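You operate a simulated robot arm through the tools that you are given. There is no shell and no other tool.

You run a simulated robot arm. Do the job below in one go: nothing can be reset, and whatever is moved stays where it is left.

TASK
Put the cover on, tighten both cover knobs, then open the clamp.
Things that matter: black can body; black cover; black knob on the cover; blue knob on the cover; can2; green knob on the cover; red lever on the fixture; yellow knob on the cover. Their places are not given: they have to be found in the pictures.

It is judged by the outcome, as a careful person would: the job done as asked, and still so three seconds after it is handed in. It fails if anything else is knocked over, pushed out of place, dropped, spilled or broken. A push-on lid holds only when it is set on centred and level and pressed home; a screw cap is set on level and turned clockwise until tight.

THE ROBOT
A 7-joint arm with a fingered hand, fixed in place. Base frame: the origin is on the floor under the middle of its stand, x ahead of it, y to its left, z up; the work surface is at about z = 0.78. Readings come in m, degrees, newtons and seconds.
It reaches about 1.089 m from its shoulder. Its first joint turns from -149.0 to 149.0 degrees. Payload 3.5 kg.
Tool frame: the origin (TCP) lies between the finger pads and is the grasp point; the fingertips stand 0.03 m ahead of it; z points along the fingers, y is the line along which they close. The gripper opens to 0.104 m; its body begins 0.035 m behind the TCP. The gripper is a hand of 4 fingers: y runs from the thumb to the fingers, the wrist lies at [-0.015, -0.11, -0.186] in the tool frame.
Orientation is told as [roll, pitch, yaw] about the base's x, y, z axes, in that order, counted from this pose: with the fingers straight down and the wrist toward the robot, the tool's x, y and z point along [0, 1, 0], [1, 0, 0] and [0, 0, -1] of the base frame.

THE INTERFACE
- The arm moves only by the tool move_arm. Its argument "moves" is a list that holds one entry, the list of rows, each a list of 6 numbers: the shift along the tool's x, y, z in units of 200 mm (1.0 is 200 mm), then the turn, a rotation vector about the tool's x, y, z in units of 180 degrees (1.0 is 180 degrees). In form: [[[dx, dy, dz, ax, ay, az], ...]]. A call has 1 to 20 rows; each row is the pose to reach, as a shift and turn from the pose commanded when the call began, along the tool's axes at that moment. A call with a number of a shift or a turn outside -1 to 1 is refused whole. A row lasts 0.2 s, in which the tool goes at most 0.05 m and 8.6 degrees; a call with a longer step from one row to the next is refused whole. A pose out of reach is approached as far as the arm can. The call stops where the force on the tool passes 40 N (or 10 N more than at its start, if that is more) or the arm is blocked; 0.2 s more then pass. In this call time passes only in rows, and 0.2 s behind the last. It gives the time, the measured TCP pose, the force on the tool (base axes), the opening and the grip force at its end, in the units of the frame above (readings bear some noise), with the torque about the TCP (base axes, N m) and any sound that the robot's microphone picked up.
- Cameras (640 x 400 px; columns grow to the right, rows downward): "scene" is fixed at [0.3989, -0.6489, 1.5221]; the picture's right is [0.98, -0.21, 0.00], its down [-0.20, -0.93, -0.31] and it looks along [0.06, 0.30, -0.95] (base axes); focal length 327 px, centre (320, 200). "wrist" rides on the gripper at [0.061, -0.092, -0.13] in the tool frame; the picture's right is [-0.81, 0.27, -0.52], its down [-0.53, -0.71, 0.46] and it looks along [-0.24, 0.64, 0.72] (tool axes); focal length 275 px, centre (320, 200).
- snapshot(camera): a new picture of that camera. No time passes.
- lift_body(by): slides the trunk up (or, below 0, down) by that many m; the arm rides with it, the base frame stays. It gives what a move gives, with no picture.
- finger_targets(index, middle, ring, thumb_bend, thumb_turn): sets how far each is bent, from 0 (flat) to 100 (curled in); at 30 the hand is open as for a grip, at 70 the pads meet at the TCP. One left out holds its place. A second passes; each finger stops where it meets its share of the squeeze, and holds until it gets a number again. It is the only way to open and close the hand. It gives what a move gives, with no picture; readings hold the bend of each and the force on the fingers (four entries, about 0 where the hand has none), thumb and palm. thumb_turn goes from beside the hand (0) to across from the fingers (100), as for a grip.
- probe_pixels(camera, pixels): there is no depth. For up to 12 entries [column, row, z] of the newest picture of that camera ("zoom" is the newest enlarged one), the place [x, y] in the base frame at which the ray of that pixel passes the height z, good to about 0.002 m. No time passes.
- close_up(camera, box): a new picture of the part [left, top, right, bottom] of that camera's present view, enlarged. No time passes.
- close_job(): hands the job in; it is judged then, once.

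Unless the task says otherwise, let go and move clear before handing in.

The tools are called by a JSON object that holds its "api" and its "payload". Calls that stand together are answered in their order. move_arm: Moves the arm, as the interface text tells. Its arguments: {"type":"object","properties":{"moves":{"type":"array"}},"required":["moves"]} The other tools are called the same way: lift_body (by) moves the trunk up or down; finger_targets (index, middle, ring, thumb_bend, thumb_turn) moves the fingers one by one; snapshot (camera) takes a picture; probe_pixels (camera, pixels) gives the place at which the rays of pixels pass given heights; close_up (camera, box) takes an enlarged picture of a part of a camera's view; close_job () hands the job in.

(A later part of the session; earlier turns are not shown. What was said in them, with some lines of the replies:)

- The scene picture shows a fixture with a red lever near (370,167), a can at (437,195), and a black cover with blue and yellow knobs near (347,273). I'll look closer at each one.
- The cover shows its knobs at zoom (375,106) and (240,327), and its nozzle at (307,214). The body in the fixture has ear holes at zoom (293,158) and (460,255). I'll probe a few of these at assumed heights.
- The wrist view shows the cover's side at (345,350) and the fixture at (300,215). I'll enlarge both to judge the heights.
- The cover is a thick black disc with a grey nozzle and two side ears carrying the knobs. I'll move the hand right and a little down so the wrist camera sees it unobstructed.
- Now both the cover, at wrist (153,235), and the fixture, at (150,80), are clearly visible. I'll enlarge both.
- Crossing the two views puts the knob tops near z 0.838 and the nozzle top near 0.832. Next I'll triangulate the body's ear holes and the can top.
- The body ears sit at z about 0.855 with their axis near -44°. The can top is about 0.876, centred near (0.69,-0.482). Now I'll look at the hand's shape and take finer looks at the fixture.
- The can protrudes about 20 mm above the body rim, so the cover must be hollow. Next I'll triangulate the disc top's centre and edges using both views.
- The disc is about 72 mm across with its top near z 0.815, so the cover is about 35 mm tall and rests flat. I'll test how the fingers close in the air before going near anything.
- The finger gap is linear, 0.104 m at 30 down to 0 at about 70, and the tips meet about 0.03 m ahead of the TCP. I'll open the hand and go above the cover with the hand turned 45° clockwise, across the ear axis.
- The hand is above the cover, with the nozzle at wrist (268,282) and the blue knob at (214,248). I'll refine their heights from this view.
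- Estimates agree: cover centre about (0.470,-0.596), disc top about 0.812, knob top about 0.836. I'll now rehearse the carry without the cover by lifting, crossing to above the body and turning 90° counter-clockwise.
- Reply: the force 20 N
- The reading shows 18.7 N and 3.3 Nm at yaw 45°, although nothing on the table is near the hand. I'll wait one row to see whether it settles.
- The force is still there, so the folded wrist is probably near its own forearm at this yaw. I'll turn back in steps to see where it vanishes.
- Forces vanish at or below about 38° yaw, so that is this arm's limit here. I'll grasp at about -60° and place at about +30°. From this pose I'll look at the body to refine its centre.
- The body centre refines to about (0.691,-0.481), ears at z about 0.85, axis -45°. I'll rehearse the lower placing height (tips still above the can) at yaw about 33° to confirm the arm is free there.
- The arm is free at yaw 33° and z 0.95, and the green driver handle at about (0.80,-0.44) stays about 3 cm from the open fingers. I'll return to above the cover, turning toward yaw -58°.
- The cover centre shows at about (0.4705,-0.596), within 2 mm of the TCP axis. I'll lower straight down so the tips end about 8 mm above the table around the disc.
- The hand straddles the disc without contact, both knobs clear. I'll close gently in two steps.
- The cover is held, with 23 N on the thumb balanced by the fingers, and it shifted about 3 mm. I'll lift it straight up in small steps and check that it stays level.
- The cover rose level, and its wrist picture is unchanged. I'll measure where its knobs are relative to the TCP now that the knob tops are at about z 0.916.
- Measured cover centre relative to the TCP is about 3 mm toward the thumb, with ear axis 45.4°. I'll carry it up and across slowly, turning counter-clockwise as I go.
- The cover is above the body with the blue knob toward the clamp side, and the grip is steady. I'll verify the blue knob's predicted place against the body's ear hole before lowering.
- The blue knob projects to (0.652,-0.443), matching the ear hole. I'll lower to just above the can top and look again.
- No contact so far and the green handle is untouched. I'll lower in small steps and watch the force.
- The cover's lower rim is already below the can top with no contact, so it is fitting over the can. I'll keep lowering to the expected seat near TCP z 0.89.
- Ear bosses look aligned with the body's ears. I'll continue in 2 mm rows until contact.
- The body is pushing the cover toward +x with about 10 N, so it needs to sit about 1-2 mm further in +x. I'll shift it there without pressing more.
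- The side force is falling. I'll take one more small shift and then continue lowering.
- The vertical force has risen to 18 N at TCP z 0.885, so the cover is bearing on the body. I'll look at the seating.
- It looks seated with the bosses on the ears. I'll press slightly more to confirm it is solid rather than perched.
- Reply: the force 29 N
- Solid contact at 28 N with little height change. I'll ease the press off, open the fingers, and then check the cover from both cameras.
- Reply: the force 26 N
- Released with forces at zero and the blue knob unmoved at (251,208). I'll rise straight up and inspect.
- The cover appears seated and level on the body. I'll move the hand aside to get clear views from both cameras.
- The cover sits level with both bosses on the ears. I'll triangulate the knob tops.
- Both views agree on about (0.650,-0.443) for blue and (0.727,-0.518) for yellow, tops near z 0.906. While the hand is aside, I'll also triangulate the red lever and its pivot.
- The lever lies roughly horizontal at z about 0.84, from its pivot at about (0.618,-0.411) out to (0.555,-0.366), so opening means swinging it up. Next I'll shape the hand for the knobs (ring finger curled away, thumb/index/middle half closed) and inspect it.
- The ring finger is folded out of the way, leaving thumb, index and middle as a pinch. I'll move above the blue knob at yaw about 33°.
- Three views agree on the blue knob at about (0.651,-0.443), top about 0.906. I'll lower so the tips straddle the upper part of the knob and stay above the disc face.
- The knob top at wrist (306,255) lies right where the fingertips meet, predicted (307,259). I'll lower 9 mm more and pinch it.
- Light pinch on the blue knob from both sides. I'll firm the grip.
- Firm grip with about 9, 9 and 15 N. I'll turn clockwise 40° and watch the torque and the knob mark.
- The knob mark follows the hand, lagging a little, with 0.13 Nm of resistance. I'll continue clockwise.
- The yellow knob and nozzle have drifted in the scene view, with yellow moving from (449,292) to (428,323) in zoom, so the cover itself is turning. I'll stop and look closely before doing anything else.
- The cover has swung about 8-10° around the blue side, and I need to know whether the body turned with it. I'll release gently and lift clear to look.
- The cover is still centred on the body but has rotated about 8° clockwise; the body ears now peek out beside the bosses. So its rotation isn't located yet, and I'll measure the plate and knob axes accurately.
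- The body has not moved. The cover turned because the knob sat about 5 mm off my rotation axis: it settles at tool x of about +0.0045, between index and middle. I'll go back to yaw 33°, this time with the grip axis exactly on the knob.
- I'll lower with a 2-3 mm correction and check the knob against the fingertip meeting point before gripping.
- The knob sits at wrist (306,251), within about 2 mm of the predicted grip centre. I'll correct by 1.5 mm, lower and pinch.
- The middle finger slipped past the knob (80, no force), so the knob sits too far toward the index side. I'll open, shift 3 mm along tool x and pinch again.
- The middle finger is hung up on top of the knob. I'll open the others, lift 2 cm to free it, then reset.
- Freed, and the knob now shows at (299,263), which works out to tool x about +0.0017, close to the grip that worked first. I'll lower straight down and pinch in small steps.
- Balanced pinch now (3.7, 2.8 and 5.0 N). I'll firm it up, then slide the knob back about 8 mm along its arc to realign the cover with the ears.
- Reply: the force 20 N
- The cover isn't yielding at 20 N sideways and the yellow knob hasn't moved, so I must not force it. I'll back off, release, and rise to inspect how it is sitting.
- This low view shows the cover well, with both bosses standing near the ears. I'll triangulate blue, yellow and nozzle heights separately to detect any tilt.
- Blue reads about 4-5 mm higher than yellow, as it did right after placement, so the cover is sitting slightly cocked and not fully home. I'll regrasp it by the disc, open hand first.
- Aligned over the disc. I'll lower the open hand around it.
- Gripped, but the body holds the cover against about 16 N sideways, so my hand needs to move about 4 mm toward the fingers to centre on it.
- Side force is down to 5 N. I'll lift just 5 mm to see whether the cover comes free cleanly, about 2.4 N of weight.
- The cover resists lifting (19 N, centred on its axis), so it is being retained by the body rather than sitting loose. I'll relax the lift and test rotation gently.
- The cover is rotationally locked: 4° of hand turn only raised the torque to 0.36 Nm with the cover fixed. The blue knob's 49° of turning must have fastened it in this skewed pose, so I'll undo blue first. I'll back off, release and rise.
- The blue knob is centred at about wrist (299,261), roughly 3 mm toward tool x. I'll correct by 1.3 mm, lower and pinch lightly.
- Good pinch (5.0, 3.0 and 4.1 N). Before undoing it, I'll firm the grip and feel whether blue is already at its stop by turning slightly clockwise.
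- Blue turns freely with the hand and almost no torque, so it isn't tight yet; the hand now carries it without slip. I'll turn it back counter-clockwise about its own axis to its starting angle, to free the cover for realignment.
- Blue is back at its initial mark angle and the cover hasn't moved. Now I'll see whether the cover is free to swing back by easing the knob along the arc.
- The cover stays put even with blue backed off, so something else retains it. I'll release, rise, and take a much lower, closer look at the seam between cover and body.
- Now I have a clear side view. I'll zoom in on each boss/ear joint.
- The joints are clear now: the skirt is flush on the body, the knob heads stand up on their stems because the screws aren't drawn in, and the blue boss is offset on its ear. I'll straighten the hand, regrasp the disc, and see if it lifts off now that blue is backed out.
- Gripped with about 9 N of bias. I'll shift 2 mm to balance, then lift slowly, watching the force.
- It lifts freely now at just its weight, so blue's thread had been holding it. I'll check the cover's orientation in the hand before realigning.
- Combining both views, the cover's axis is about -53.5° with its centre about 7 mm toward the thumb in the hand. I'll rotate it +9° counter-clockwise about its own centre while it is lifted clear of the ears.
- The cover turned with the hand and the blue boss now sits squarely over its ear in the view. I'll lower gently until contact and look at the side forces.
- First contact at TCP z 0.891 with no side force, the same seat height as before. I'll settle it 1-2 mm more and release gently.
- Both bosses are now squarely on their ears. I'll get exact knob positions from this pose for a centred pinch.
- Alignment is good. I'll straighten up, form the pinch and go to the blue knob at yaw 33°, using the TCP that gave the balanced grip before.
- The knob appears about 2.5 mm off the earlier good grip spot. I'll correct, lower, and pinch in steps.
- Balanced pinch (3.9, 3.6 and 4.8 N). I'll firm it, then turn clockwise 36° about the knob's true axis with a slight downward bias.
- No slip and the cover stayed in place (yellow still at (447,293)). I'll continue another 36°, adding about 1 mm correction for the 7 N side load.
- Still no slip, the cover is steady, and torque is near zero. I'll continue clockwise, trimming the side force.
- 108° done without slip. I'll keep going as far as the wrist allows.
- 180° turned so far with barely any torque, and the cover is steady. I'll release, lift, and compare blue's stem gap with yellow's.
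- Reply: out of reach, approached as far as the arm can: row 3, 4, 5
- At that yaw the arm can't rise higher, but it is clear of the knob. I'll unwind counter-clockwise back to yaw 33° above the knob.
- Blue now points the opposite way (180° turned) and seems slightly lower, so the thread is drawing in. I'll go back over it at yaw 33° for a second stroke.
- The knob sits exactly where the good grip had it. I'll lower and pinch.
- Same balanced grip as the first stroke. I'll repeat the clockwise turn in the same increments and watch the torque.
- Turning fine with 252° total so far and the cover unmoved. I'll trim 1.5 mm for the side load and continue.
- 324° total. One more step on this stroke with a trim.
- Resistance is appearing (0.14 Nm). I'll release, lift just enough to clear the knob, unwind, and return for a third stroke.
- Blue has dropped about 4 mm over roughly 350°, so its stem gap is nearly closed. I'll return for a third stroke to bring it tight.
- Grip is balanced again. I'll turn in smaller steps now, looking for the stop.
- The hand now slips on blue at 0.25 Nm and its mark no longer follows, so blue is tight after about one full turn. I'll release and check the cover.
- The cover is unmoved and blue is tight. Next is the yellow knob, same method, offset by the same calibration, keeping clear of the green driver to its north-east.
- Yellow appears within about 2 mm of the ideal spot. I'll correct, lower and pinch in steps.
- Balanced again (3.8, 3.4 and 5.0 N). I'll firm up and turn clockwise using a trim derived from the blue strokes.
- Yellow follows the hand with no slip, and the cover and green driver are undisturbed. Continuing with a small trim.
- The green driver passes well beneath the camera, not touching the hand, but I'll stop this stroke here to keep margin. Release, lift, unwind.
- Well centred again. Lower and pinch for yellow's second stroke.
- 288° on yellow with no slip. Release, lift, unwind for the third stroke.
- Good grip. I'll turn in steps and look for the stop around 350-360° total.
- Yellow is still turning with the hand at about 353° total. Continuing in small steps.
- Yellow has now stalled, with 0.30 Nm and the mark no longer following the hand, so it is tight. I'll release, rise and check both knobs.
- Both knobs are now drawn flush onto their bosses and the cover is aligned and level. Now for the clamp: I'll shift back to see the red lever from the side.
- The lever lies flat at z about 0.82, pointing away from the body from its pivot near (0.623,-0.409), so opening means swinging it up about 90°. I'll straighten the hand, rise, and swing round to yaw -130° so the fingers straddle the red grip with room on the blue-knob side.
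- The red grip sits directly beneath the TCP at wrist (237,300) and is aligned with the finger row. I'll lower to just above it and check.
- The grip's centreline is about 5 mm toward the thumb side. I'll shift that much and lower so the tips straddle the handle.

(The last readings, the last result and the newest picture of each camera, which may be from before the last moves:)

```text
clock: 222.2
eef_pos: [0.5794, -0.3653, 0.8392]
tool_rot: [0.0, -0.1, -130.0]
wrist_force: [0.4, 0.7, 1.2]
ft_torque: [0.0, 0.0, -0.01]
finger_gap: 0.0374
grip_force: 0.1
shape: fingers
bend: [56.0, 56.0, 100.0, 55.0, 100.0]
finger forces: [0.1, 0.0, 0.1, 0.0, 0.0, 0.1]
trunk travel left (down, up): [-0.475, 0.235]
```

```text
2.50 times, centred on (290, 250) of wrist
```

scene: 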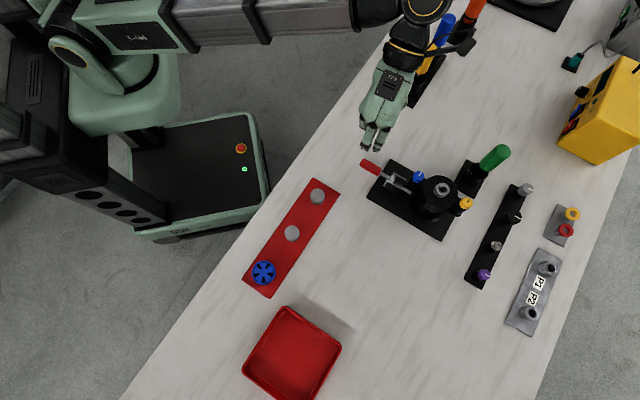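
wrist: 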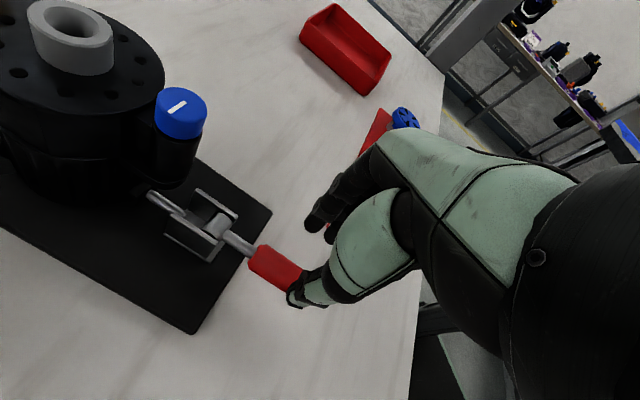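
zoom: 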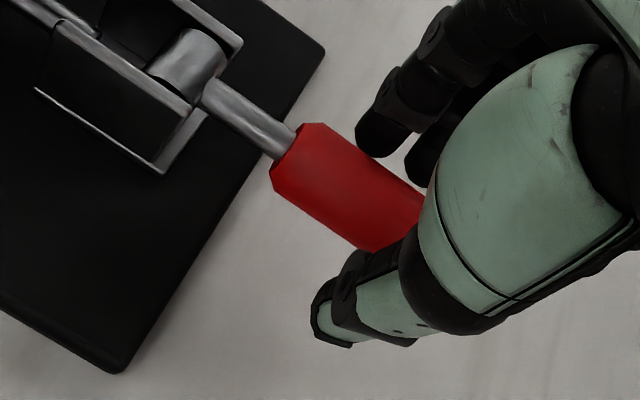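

The handle runs centrally between thumb and fingers. I'll lower 4 mm more and close on it.

{"api": "move_arm", "payload": {"moves": [[[0, 0, 0.012, 0, 0, 0], [0, 0, 0.022, 0, 0, 0]]]}}

{"api": "finger_targets", "payload": {"index": 64, "middle": 64, "thumb_bend": 64}}

{"api": "finger_targets", "payload": {"index": 74, "middle": 74, "thumb_bend": 74}}

{"api": "close_up", "payload": {"camera": "wrist", "box": [200, 170, 380, 330]}}

```text
clock: 222.8
eef_pos: [0.5801, -0.3668, 0.8348]
tool_rot: [-0.1, 0.0, -130.1]
wrist_force: [0.0, -0.4, 0.0]
ft_torque: [0.01, 0.01, -0.04]
finger_gap: 0.0373
grip_force: 0.1
shape: fingers
bend: [56.0, 56.0, 100.0, 55.0, 100.0]
finger forces: [0.0, 0.1, 0.0, 0.1, 0.0, 0.1]
trunk travel left (down, up): [-0.475, 0.235]
```

```text
clock: 223.8
eef_pos: [0.5797, -0.366, 0.834]
tool_rot: [0.0, 0.1, -130.1]
wrist_force: [-1.0, -1.1, -0.8]
ft_torque: [0.0, 0.03, 0.04]
finger_gap: 0.0197
grip_force: 1.4
shape: fingers
bend: [62.0, 63.0, 100.0, 63.0, 100.0]
finger forces: [1.5, 0.8, 0.0, 0.1, 0.6, 0.0]
trunk travel left (down, up): [-0.475, 0.235]
```

```text
clock: 224.8
eef_pos: [0.5797, -0.3672, 0.8345]
tool_rot: [0.0, 0.0, -130.1]
wrist_force: [-7.9, -4.6, -3.9]
ft_torque: [-0.05, 0.13, 0.01]
finger_gap: 0.0157
grip_force: 14.5
shape: fingers
bend: [71.0, 64.0, 100.0, 66.0, 100.0]
finger forces: [10.3, 9.9, 0.0, 0.0, 8.9, 0.0]
trunk travel left (down, up): [-0.475, 0.235]
```

```text
2.50 times, centred on (290, 250) of wrist
```

zoom: 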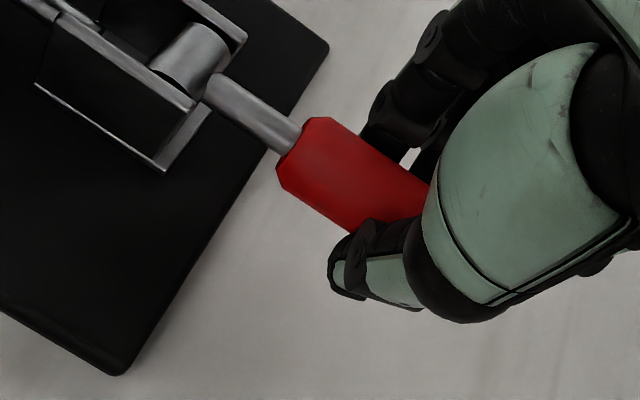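

Gripped on both sides of the handle. I'll lift it along the arc about its pivot, first to about 30°.

{"api": "move_arm", "payload": {"moves": [[[0.001, 0.004, -0.02, 0, 0, 0], [0.0045, 0.008, -0.0525, 0, 0, 0], [0.01, 0.0085, -0.08, 0, -0.015, 0], [0.0179, 0.009, -0.1035, 0, -0.03, 0], [0.028, 0.01, -0.128, 0, -0.045, 0], [0.0404, 0.011, -0.1515, 0, -0.06, 0]]]}}

{"api": "close_up", "payload": {"camera": "wrist", "box": [200, 170, 380, 330]}}

{"api": "close_up", "payload": {"camera": "scene", "box": [340, 120, 460, 220]}}

```text
clock: 226.2
eef_pos: [0.5848, -0.3729, 0.8643]
tool_rot: [-10.8, -0.1, -130.1]
wrist_force: [0.4, -8.0, -5.4]
ft_torque: [-0.08, 0.0, 0.06]
finger_gap: 0.0158
grip_force: 12.5
shape: fingers
bend: [71.0, 65.0, 100.0, 66.0, 100.0]
finger forces: [8.2, 6.7, 0.1, 0.0, 9.4, 0.0]
trunk travel left (down, up): [-0.475, 0.235]
```

```text
2.50 times, centred on (290, 250) of wrist
```

zoom: 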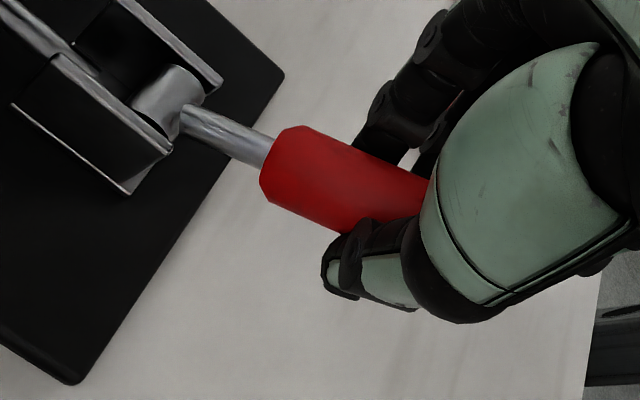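

```text
4.00 times, centred on (400, 170) of scene
```

zoom: 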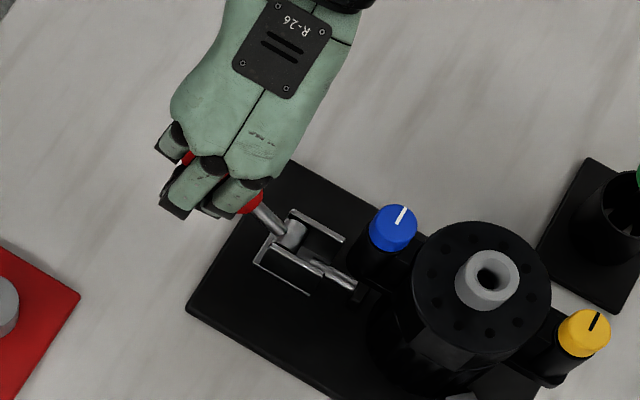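

The lever is rising smoothly with the hand. I'll continue the arc to about 60°.

{"api": "move_arm", "payload": {"moves": [[[0.013, 0.004, -0.024, 0, -0.015, 0], [0.026, 0.006, -0.048, 0, -0.03, 0], [0.041, 0.008, -0.07, 0, -0.04, 0], [0.0555, 0.009, -0.0915, 0, -0.05, 0], [0.074, 0.011, -0.11, 0, -0.06, 0], [0.0925, 0.012, -0.1295, 0, -0.07, 0]]]}}

{"api": "close_up", "payload": {"camera": "wrist", "box": [180, 150, 380, 330]}}

{"api": "close_up", "payload": {"camera": "scene", "box": [340, 120, 460, 220]}}

```text
clock: 227.6
eef_pos: [0.5904, -0.4007, 0.8579]
tool_rot: [-19.6, 0.3, -129.0]
wrist_force: [7.3, 23.6, 9.5]
ft_torque: [0.5, -0.15, -0.1]
finger_gap: 0.0216
grip_force: 12.9
shape: fingers
bend: [74.0, 74.0, 100.0, 56.0, 100.0]
finger forces: [1.5, 0.1, 0.0, 0.1, 23.4, 0.0]
out of reach, approached as far as the arm can: row 3, 4, 5, 6
trunk travel left (down, up): [-0.475, 0.235]
```

```text
2.22 times, centred on (280, 240) of wrist
```

zoom: 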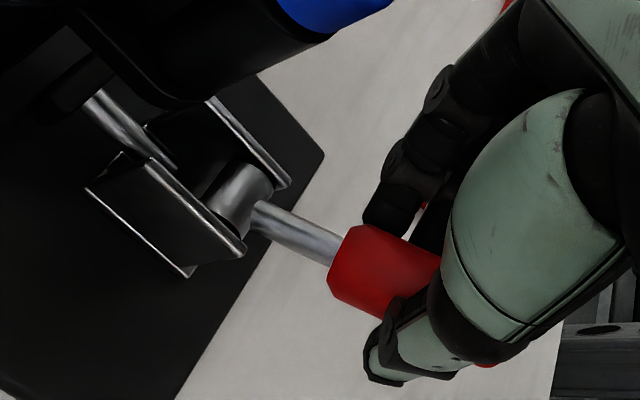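

```text
4.00 times, centred on (400, 170) of scene
```

zoom: 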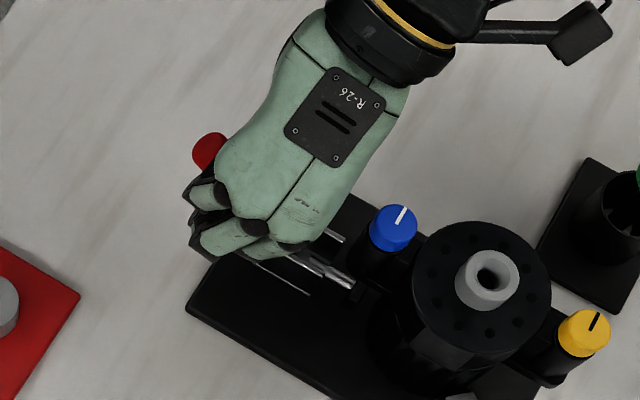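

That pose ran out of reach with the tilt and the hand slid sideways, with the thumb at 23 N. I'll back off toward the handle's line right away.

{"api": "move_arm", "payload": {"moves": [[[-0.02, -0.03, 0.006, 0, 0, 0], [-0.04, -0.055, 0.012, 0, 0, 0], [-0.055, -0.075, 0.018, 0, 0, 0]]]}}

{"api": "close_up", "payload": {"camera": "wrist", "box": [180, 150, 380, 330]}}

{"api": "close_up", "payload": {"camera": "scene", "box": [340, 120, 460, 220]}}

```text
clock: 228.4
eef_pos: [0.5879, -0.3882, 0.8549]
tool_rot: [-19.2, 0.3, -128.8]
wrist_force: [-0.7, 1.8, 2.1]
ft_torque: [0.01, 0.0, 0.03]
finger_gap: 0.0159
grip_force: 12.1
shape: fingers
bend: [73.0, 73.0, 100.0, 62.0, 100.0]
finger forces: [5.9, 4.0, 0.0, 0.1, 12.9, 0.1]
out of reach, approached as far as the arm can: row 3
trunk travel left (down, up): [-0.475, 0.235]
```

```text
2.22 times, centred on (280, 240) of wrist
```

zoom: 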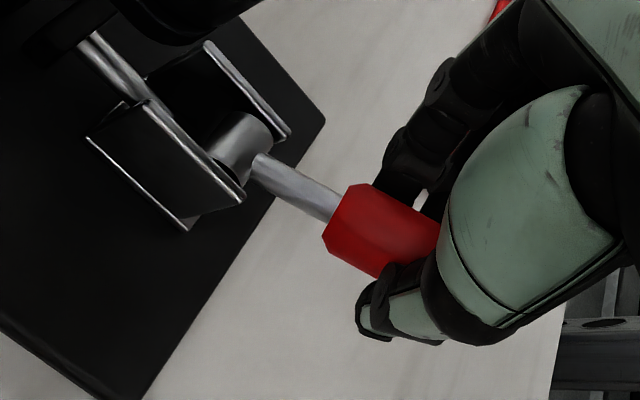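

```text
4.00 times, centred on (400, 170) of scene
```

zoom: 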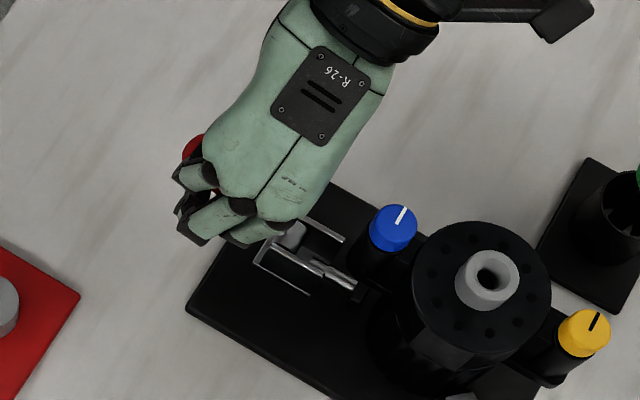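

Forces are low again. I'll untilt the hand while holding the handle loosely and recentre on it, since the tilt is what exhausts the reach.

{"api": "move_arm", "payload": {"moves": [[[0, 0, 0, 0, 0.03, 0], [0, -0.01, 0, 0, 0.06, 0], [0, -0.025, 0, 0, 0.09, 0], [0, -0.04, 0, 0, 0.107, 0], [0, -0.05, 0, 0, 0.107, 0]]]}}

{"api": "close_up", "payload": {"camera": "wrist", "box": [180, 150, 380, 330]}}

```text
clock: 229.6
eef_pos: [0.5944, -0.3796, 0.8555]
tool_rot: [-0.2, 0.3, -129.2]
wrist_force: [-9.5, -1.8, 2.5]
ft_torque: [-0.09, 0.24, -0.17]
finger_gap: 0.0078
grip_force: 7.1
shape: fingers
bend: [73.0, 73.0, 100.0, 71.0, 100.0]
finger forces: [10.5, 0.0, 0.1, 0.0, 4.7, 0.0]
trunk travel left (down, up): [-0.475, 0.235]
```

```text
2.22 times, centred on (280, 240) of wrist
```

zoom: 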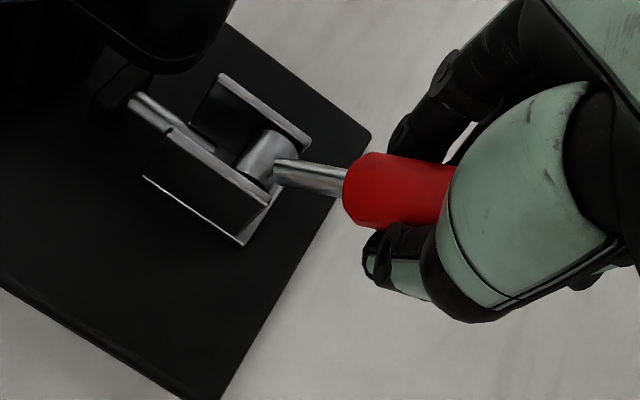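

The hand is vertical again and still holds the handle (index 10 N, thumb 5 N), with the lever partly raised. I'll continue upward and inward without tilt.

{"api": "move_arm", "payload": {"moves": [[[0.008, -0.004, -0.02, 0, 0, 0], [0.02, -0.006, -0.047, 0, 0, 0], [0.03, -0.006, -0.066, 0, 0, 0]]]}}

{"api": "close_up", "payload": {"camera": "wrist", "box": [180, 150, 380, 330]}}

{"api": "close_up", "payload": {"camera": "scene", "box": [340, 120, 460, 220]}}

```text
clock: 230.4
eef_pos: [0.6025, -0.3808, 0.8673]
tool_rot: [-0.4, 0.3, -129.1]
wrist_force: [-3.5, -2.0, -1.7]
ft_torque: [0.01, 0.0, -0.08]
finger_gap: 0.0
grip_force: 1.5
shape: fingers
bend: [73.0, 73.0, 100.0, 73.0, 100.0]
finger forces: [3.1, 0.0, 0.0, 0.0, 0.1, 0.0]
trunk travel left (down, up): [-0.475, 0.235]
```

```text
2.22 times, centred on (280, 240) of wrist
```

zoom: 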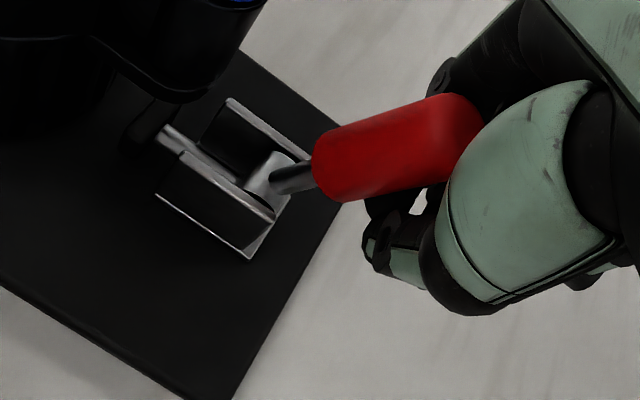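

```text
4.00 times, centred on (400, 170) of scene
```

zoom: 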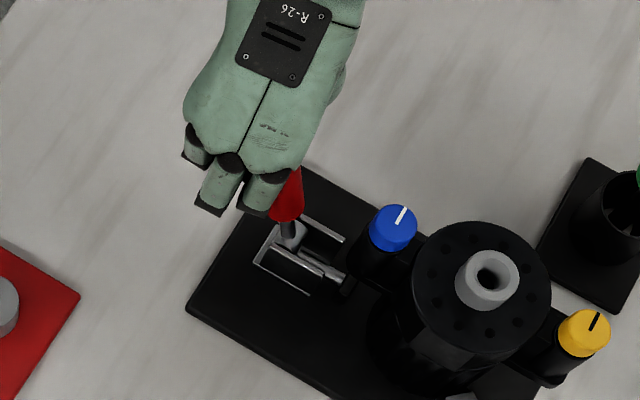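

The lever is now nearly upright, leaning against the closed fingers on its outer side. I'll push it gently inward toward its open stop.

{"api": "move_arm", "payload": {"moves": [[[0.015, 0, -0.01, 0, 0, 0], [0.03, 0, -0.02, 0, 0, 0], [0.045, 0, -0.03, 0, 0, 0]]]}}

{"api": "close_up", "payload": {"camera": "wrist", "box": [180, 150, 380, 330]}}

{"api": "close_up", "payload": {"camera": "scene", "box": [340, 120, 460, 220]}}

```text
clock: 231.2
eef_pos: [0.6054, -0.3837, 0.8732]
tool_rot: [-0.6, 0.3, -129.2]
wrist_force: [-26.6, 16.3, -21.2]
ft_torque: [0.57, 0.31, -0.42]
finger_gap: 0.0
grip_force: 17.7
shape: fingers
bend: [72.0, 73.0, 100.0, 73.0, 100.0]
finger forces: [35.3, 0.1, 0.0, 0.0, 0.0, 0.0]
trunk travel left (down, up): [-0.475, 0.235]
```

```text
2.22 times, centred on (280, 240) of wrist
```

zoom: 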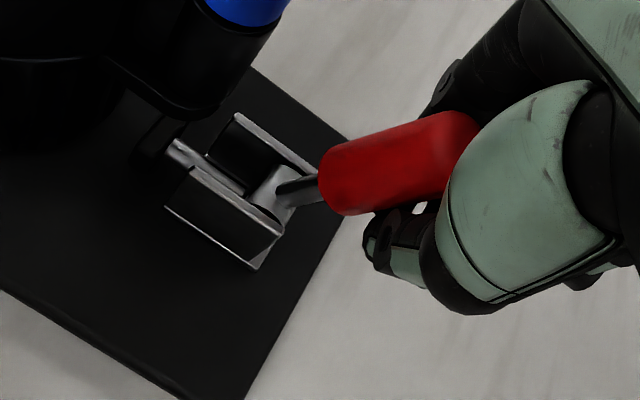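

```text
4.00 times, centred on (400, 170) of scene
```

zoom: 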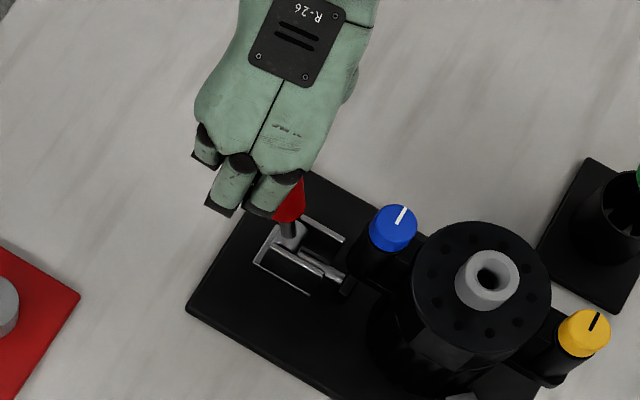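

The lever resists firmly now (about 38 N), so it has reached its stop. I'll back off at once and look.

{"api": "move_arm", "payload": {"moves": [[[-0.02, 0, 0, 0, 0, 0], [-0.04, 0, 0, 0, 0, 0]]]}}

{"api": "close_up", "payload": {"camera": "wrist", "box": [180, 150, 380, 330]}}

{"api": "close_up", "payload": {"camera": "scene", "box": [380, 160, 440, 215]}}

```text
clock: 231.8
eef_pos: [0.6034, -0.3826, 0.8745]
tool_rot: [-0.3, 0.3, -129.1]
wrist_force: [-10.5, 2.2, -11.2]
ft_torque: [0.24, 0.12, -0.15]
finger_gap: 0.0
grip_force: 6.5
shape: fingers
bend: [72.0, 73.0, 100.0, 73.0, 100.0]
finger forces: [14.1, 0.1, 0.1, 0.1, 0.0, 0.0]
trunk travel left (down, up): [-0.475, 0.235]
```

```text
2.22 times, centred on (280, 240) of wrist
```

zoom: 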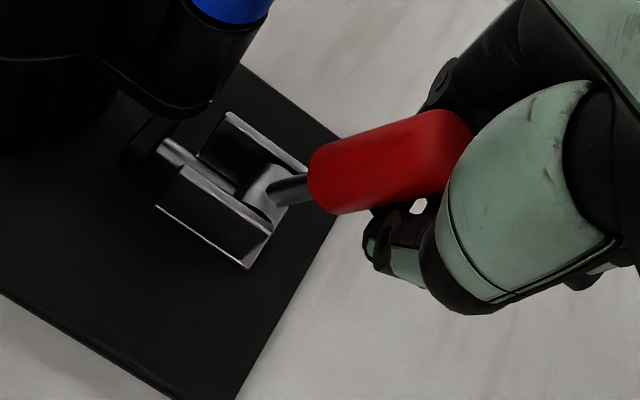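

```text
7.27 times, centred on (410, 188) of scene
```

zoom: 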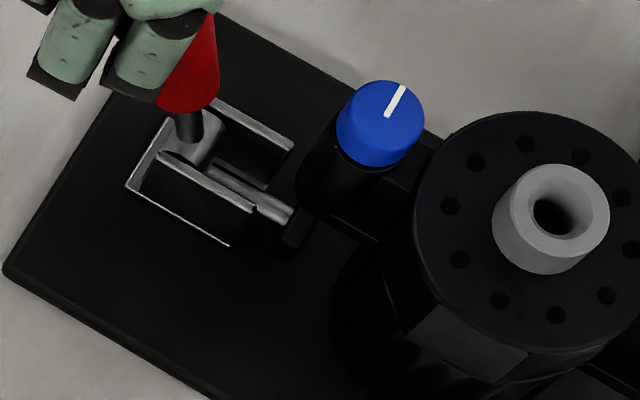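

The plunger pad has pulled back about 1 cm from the body and the lever stands at about 78-80°. I'll slide up the lever for better leverage, then test whether it stays open or goes further.

{"api": "move_arm", "payload": {"moves": [[[-0.012, 0, -0.05, 0, 0, 0], [-0.02, 0, -0.1, 0, 0, 0], [-0.025, 0, -0.14, 0, 0, 0]]]}}

{"api": "close_up", "payload": {"camera": "wrist", "box": [180, 150, 380, 330]}}

{"api": "close_up", "payload": {"camera": "scene", "box": [380, 140, 440, 215]}}

```text
clock: 232.6
eef_pos: [0.5984, -0.3786, 0.9004]
tool_rot: [-0.5, 0.3, -129.0]
wrist_force: [-13.6, 4.5, -18.2]
ft_torque: [0.36, 0.24, -0.2]
finger_gap: 0.0002
grip_force: 9.1
shape: fingers
bend: [72.0, 73.0, 100.0, 73.0, 100.0]
finger forces: [19.1, 0.1, 0.0, 0.0, 0.0, 0.0]
trunk travel left (down, up): [-0.475, 0.235]
```

```text
2.22 times, centred on (280, 240) of wrist
```

zoom: 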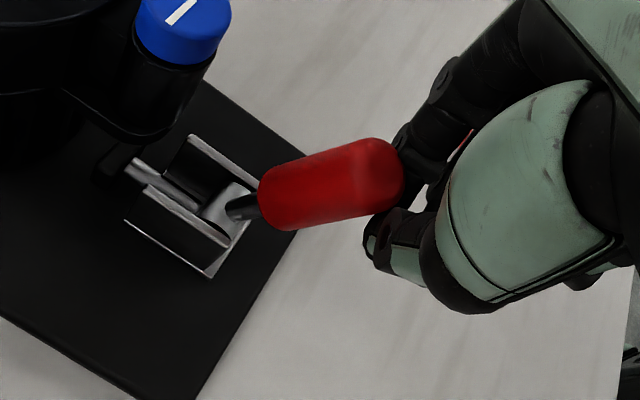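

```text
5.33 times, centred on (410, 178) of scene
```

zoom: 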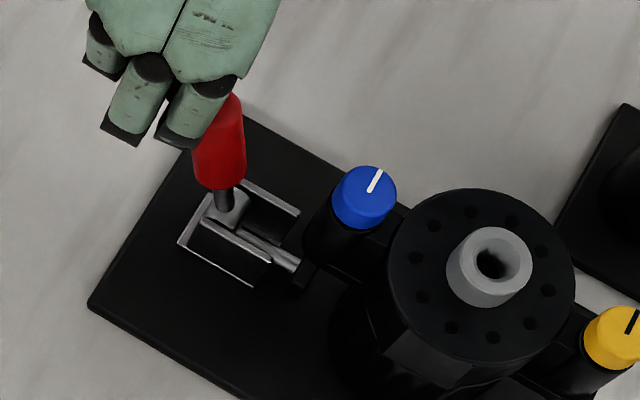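

{"api": "move_arm", "payload": {"moves": [[[-0.02, 0, 0, 0, 0, 0], [-0.04, 0, 0, 0, 0, 0]]]}}

{"api": "close_up", "payload": {"camera": "scene", "box": [380, 140, 440, 215]}}

{"api": "move_arm", "payload": {"moves": [[[-0.02, 0, 0, 0, 0, 0], [-0.04, 0, 0, 0, 0, 0]]]}}

{"api": "close_up", "payload": {"camera": "scene", "box": [380, 140, 440, 215]}}

```text
clock: 233.2
eef_pos: [0.5935, -0.3739, 0.9026]
tool_rot: [-0.4, 0.3, -129.1]
wrist_force: [-1.7, 0.6, 0.6]
ft_torque: [-0.03, 0.01, -0.03]
finger_gap: 0.0
grip_force: 0.1
shape: fingers
bend: [73.0, 73.0, 100.0, 73.0, 100.0]
finger forces: [0.0, 0.0, 0.0, 0.1, 0.1, 0.0]
trunk travel left (down, up): [-0.475, 0.235]
```

```text
5.33 times, centred on (410, 178) of scene
```

zoom: 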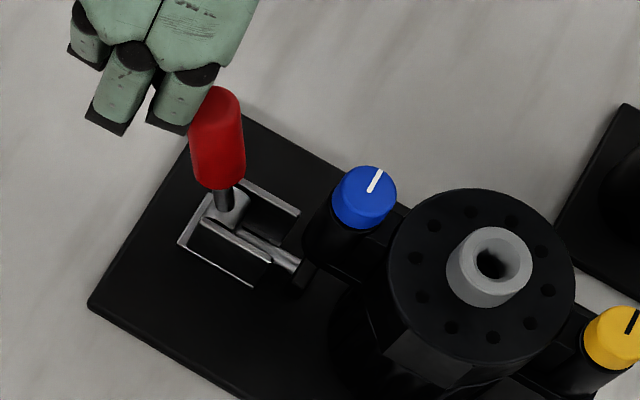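

```text
clock: 233.8
eef_pos: [0.5859, -0.3703, 0.9007]
tool_rot: [-0.3, 0.4, -129.1]
wrist_force: [0.2, -0.5, -0.5]
ft_torque: [0.0, 0.01, 0.01]
finger_gap: 0.0001
grip_force: 0.0
shape: fingers
bend: [73.0, 73.0, 100.0, 72.0, 100.0]
finger forces: [0.0, 0.0, 0.0, 0.1, 0.1, 0.1]
trunk travel left (down, up): [-0.475, 0.235]
```

```text
5.33 times, centred on (410, 178) of scene
```

zoom: 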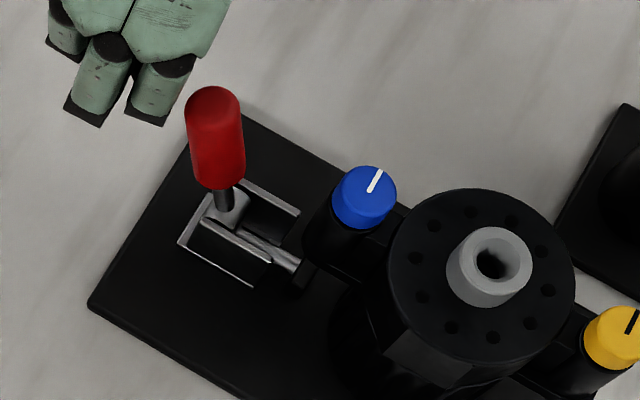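

The hand is clear with zero force, and the lever stays up by itself at its stop (about 70°). I'll withdraw outward and up, then unwind away from the fixture.

{"api": "move_arm", "payload": {"moves": [[[-0.1, 0, -0.03, 0, 0, 0], [-0.2, 0, -0.1, 0, 0, 0], [-0.2, 0, -0.22, 0, 0, 0], [-0.2, 0, -0.34, 0, 0, 0], [-0.2, 0, -0.42, 0, 0, 0]]]}}

{"api": "snapshot", "payload": {"camera": "scene"}}

{"api": "snapshot", "payload": {"camera": "wrist"}}

```text
clock: 235.0
eef_pos: [0.5558, -0.3436, 0.9861]
tool_rot: [-0.4, 0.3, -129.0]
wrist_force: [-1.5, 0.0, 0.4]
ft_torque: [-0.03, 0.0, 0.02]
finger_gap: 0.0001
grip_force: 0.1
shape: fingers
bend: [73.0, 73.0, 100.0, 72.0, 100.0]
finger forces: [0.1, 0.1, 0.0, 0.0, 0.0, 0.0]
trunk travel left (down, up): [-0.475, 0.235]
```

```text
taken
```

scene: 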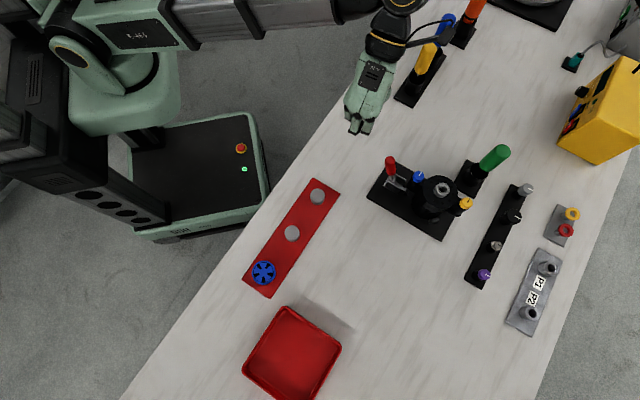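

```text
taken
```

wrist: 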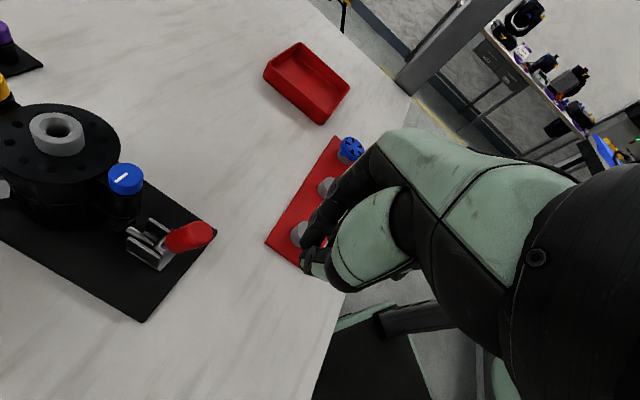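

All surrounding items are in place. I'll unwind and move the hand well clear for a final inspection of the cover, knobs and lever.

{"api": "move_arm", "payload": {"moves": [[[-0.01, 0.04, 0, 0, 0, -0.04], [-0.02, 0.08, 0, 0, 0, -0.08], [-0.03, 0.12, 0, 0, 0, -0.12], [-0.04, 0.16, 0, 0, 0, -0.16], [-0.05, 0.2, 0, 0, 0, -0.2], [-0.06, 0.25, 0, 0, 0, -0.24], [-0.07, 0.3, 0, 0, 0, -0.28], [-0.08, 0.35, 0, 0, 0, -0.32], [-0.09, 0.4, 0, 0, 0, -0.36], [-0.1, 0.45, 0, 0, 0, -0.4], [-0.11, 0.5, -0.03, 0, 0, -0.44], [-0.12, 0.55, -0.06, 0, 0, -0.48], [-0.13, 0.6, -0.09, 0, 0, -0.52], [-0.14, 0.65, -0.12, 0, 0, -0.56], [-0.15, 0.7, -0.15, 0, 0, -0.6], [-0.15, 0.74, -0.18, 0, 0, -0.64], [-0.15, 0.766, -0.2, 0, 0, -0.68], [-0.15, 0.766, -0.2, 0, 0, -0.717]]]}}

{"api": "snapshot", "payload": {"camera": "scene"}}

{"api": "close_up", "payload": {"camera": "scene", "box": [370, 150, 480, 245]}}

{"api": "snapshot", "payload": {"camera": "wrist"}}

```text
clock: 238.8
eef_pos: [0.4348, -0.4461, 1.0252]
tool_rot: [0.4, 0.1, 0.1]
wrist_force: [0.1, 0.2, 0.5]
ft_torque: [0.04, -0.04, -0.01]
finger_gap: 0.0003
grip_force: 0.2
shape: fingers
bend: [73.0, 73.0, 100.0, 72.0, 100.0]
finger forces: [0.1, 0.0, 0.0, 0.0, 0.0, 0.0]
trunk travel left (down, up): [-0.475, 0.235]
```

```text
taken
```

scene: 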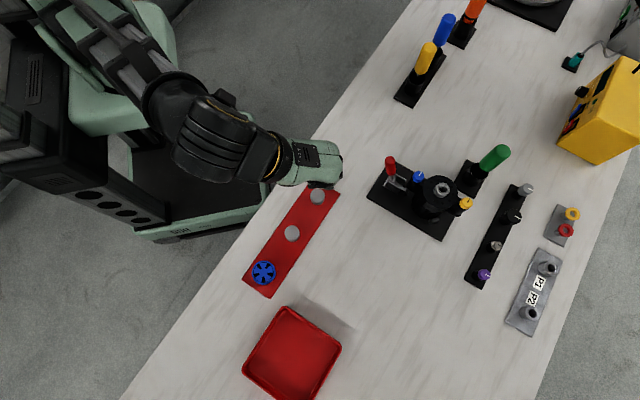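

```text
4.21 times, centred on (425, 198) of scene
```

zoom: 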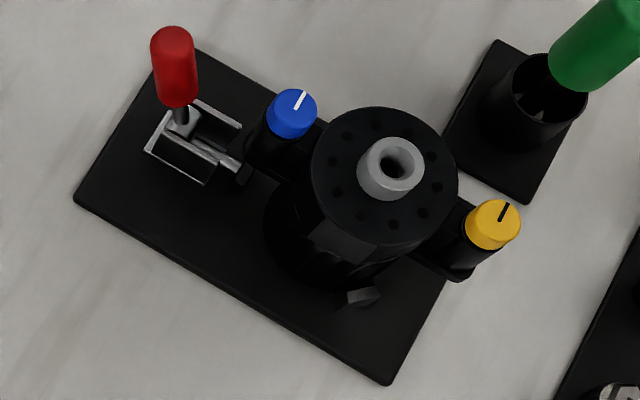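

```text
taken
```

wrist: 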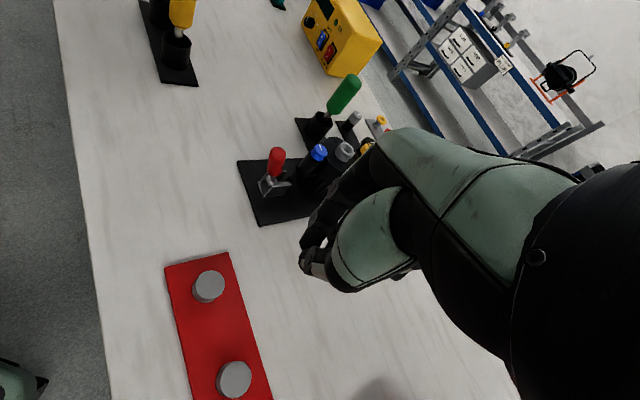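

The lever stands upright and the cover and knobs look right. I'll take one low side view to confirm the lever angle and the plunger's retraction.

{"api": "move_arm", "payload": {"moves": [[[-0.15, 0.04, 0, 0, 0, 0], [-0.3, 0.08, 0, 0, 0, 0], [-0.46, 0.116, 0, 0, 0, 0]]]}}

{"api": "move_arm", "payload": {"moves": [[[0, 0, 0.1, -0.04, 0, 0], [0, 0, 0.2, -0.08, 0, 0], [0, 0, 0.3, -0.12, 0, 0], [0, 0, 0.4, -0.16, 0, 0], [0, 0, 0.48, -0.18, 0, 0]]]}}

{"api": "close_up", "payload": {"camera": "wrist", "box": [90, 110, 310, 260]}}

{"api": "close_up", "payload": {"camera": "wrist", "box": [130, 120, 260, 240]}}

```text
clock: 239.6
eef_pos: [0.459, -0.5369, 1.0239]
tool_rot: [0.5, 0.2, 0.1]
wrist_force: [0.2, 1.1, 0.2]
ft_torque: [0.02, -0.01, -0.01]
finger_gap: 0.0001
grip_force: 0.0
shape: fingers
bend: [73.0, 73.0, 100.0, 72.0, 100.0]
finger forces: [0.1, 0.0, 0.0, 0.1, 0.1, 0.0]
trunk travel left (down, up): [-0.475, 0.235]
```

```text
clock: 240.8
eef_pos: [0.4571, -0.5365, 0.9288]
tool_rot: [0.5, -32.3, -0.2]
wrist_force: [-1.0, 0.6, 0.2]
ft_torque: [0.01, -0.02, 0.02]
finger_gap: 0.0001
grip_force: 0.1
shape: fingers
bend: [73.0, 73.0, 100.0, 72.0, 100.0]
finger forces: [0.0, 0.0, 0.0, 0.1, 0.0, 0.1]
trunk travel left (down, up): [-0.475, 0.235]
```

```text
2.67 times, centred on (200, 185) of wrist
```

zoom: 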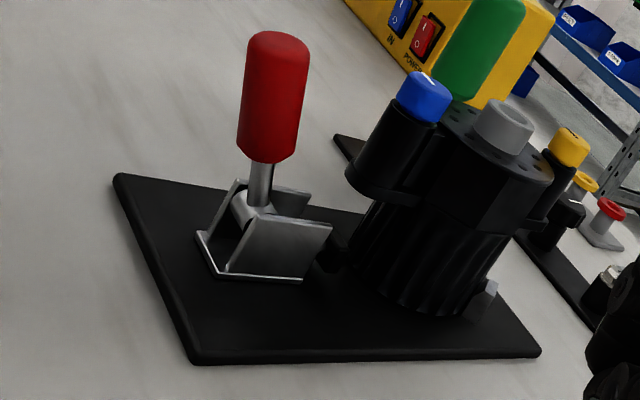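

```text
3.33 times, centred on (195, 180) of wrist
```

zoom: 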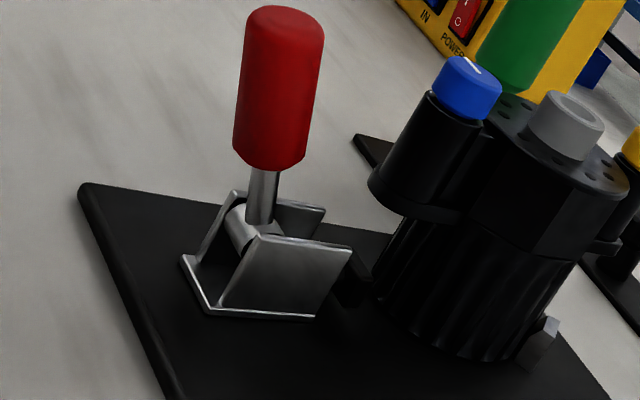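

The lever is up at its stop, the plunger pad is off the body, and both knobs are flush. Since the task list also names black and green knobs, I'll check the round item at the far end of the table to make sure no second cover is involved.

{"api": "move_arm", "payload": {"moves": [[[0, 0.054, -0.084, 0.03, 0, 0], [0, 0.107, -0.169, 0.07, 0, 0], [0, 0.16, -0.253, 0.11, 0, 0], [0.1, 0.214, -0.338, 0.13, 0, -0.03], [0.2, 0.268, -0.422, 0.13, 0, -0.06], [0.3, 0.3, -0.48, 0.13, 0, -0.1], [0.4, 0.33, -0.54, 0.13, 0, -0.13]]]}}

{"api": "snapshot", "payload": {"camera": "wrist"}}

```text
clock: 242.4
eef_pos: [0.4561, -0.4564, 1.0563]
tool_rot: [-7.5, -7.1, 23.0]
wrist_force: [0.1, 0.1, 0.4]
ft_torque: [-0.06, -0.01, 0.0]
finger_gap: 0.0
grip_force: 0.1
shape: fingers
bend: [73.0, 73.0, 100.0, 72.0, 100.0]
finger forces: [0.0, 0.0, 0.0, 0.0, 0.0, 0.1]
trunk travel left (down, up): [-0.475, 0.235]
```

```text
taken
```

wrist: 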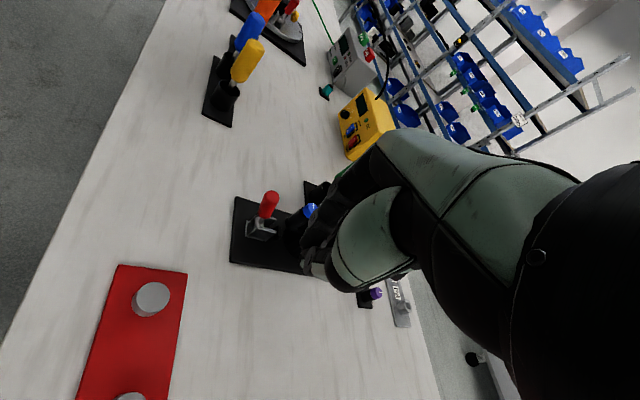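

{"api": "close_up", "payload": {"camera": "wrist", "box": [210, 0, 400, 110]}}

{"api": "close_up", "payload": {"camera": "scene", "box": [480, 0, 640, 100]}}

{"api": "close_up", "payload": {"camera": "wrist", "box": [220, 180, 340, 280]}}

```text
3.37 times, centred on (305, 55) of wrist
```

zoom: 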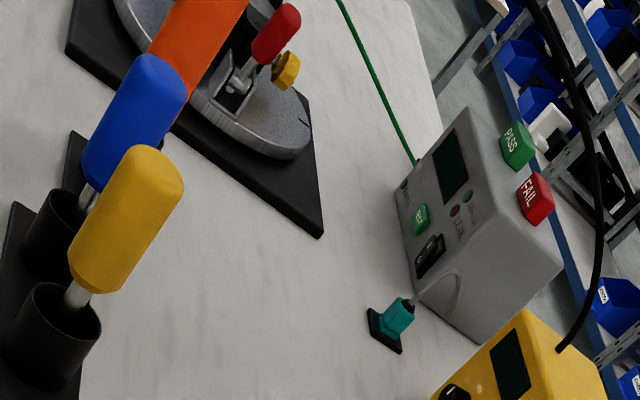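

```text
4.00 times, centred on (560, 50) of scene
```

zoom: 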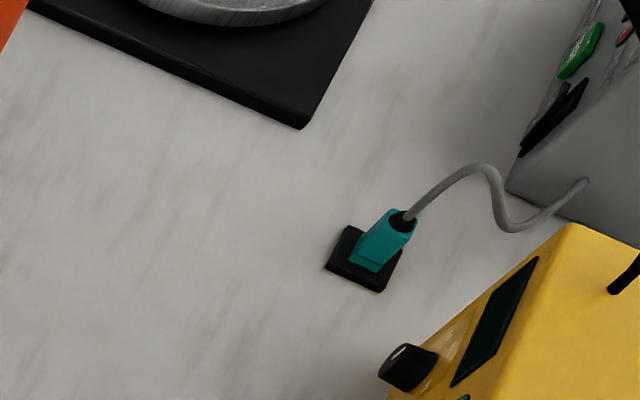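

```text
4.00 times, centred on (280, 230) of wrist
```

zoom: 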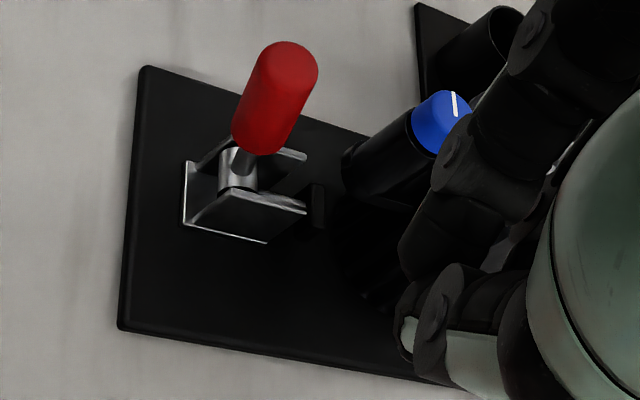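

There is another station on a turntable at the far end with its own red lever. I'll look at it more closely before deciding whether it matters.

{"api": "move_arm", "payload": {"moves": [[[0.05, 0.1, -0.1, 0, 0, 0], [0.1, 0.2, -0.2, 0, 0, 0], [0.17, 0.32, -0.3, 0, 0, 0], [0.24, 0.46, -0.36, 0, 0, 0], [0.31, 0.6, -0.4, 0, 0, 0], [0.38, 0.74, -0.42, 0, 0, -0.03], [0.45, 0.88, -0.44, 0, 0, -0.06]]]}}

{"api": "snapshot", "payload": {"camera": "wrist"}}

{"api": "close_up", "payload": {"camera": "wrist", "box": [150, 0, 400, 160]}}

```text
clock: 244.0
eef_pos: [0.5692, -0.3017, 1.1523]
tool_rot: [-8.8, -5.6, 33.6]
wrist_force: [0.0, 0.2, -0.1]
ft_torque: [0.01, 0.02, 0.01]
finger_gap: 0.0001
grip_force: 0.1
shape: fingers
bend: [73.0, 73.0, 100.0, 72.0, 100.0]
finger forces: [0.0, 0.1, 0.1, 0.1, 0.0, 0.0]
trunk travel left (down, up): [-0.475, 0.235]
```

```text
taken
```

wrist: 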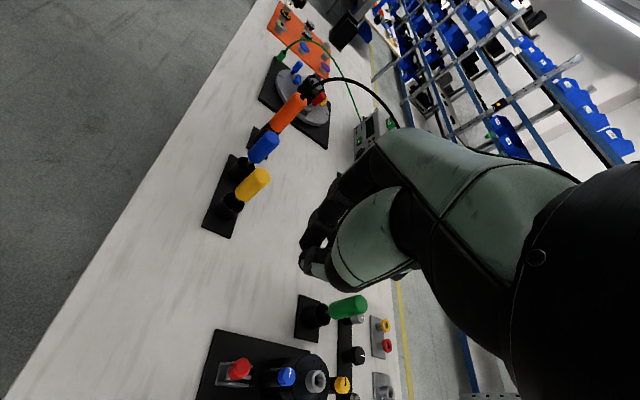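

```text
2.50 times, centred on (275, 80) of wrist
```

zoom: 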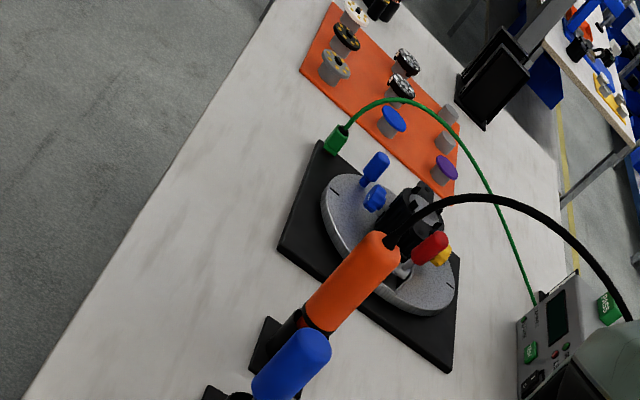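

{"api": "close_up", "payload": {"camera": "wrist", "box": [250, 50, 345, 145]}}

{"api": "close_up", "payload": {"camera": "wrist", "box": [255, 0, 345, 80]}}

{"api": "close_up", "payload": {"camera": "wrist", "box": [190, 290, 410, 400]}}

```text
4.21 times, centred on (298, 98) of wrist
```

zoom: 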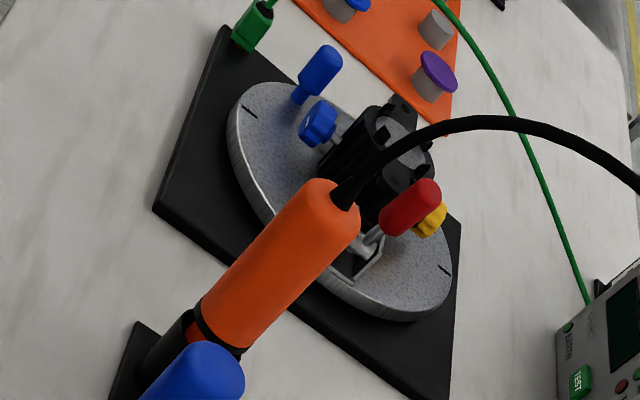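

```text
5.00 times, centred on (300, 40) of wrist
```

zoom: 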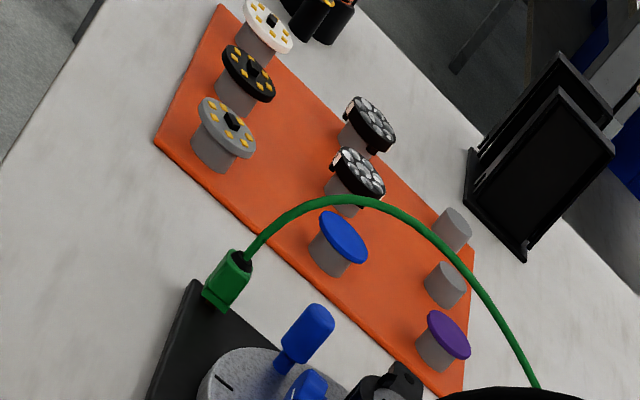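

```text
2.91 times, centred on (300, 345) of wrist
```

zoom: 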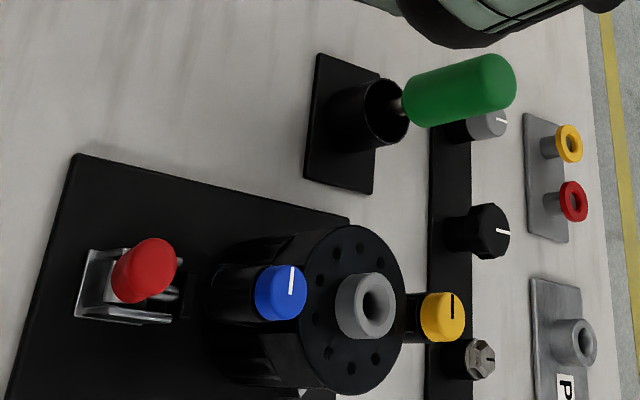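

The far station is a separate turntable fixture without a cover, so it isn't part of this job. Our cover carries only the blue and yellow knobs; it is seated level, both knobs are flush and tight, the red lever stays up with the plunger off the body, and the hand is clear with nothing disturbed. I'm handing it in.

{"api": "close_job", "payload": {}}

```text
The job is handed in.
```

The cover is on, both its knobs are tight, and the clamp is open. I've handed the job in but haven't seen the verdict.

- **Cover:** It sits level and centred on the can body, with both bosses squarely on the body's ears. My first try at the blue knob skewed it by about 8°. I backed blue out, lifted the cover off, realigned it and set it down again.
- **Knobs:** Blue and yellow each took about one full turn clockwise, until my grip slipped at 0.25 Nm and 0.30 Nm. Both heads are now flush on their bosses. The list also named black and green knobs, but this cover has only blue and yellow.
- **Clamp:** The red lever stays up on its own at about 70°, and the plunger pad is about 1 cm off the body. I took 70° to be its stop because it didn't move further under a 38 N push.
- **Surroundings:** In the last pictures nothing else looked moved, and the hand is clear of the fixture. There is a second fixture with its own red lever on the turntable at the far end; it has no cover and I left it alone.
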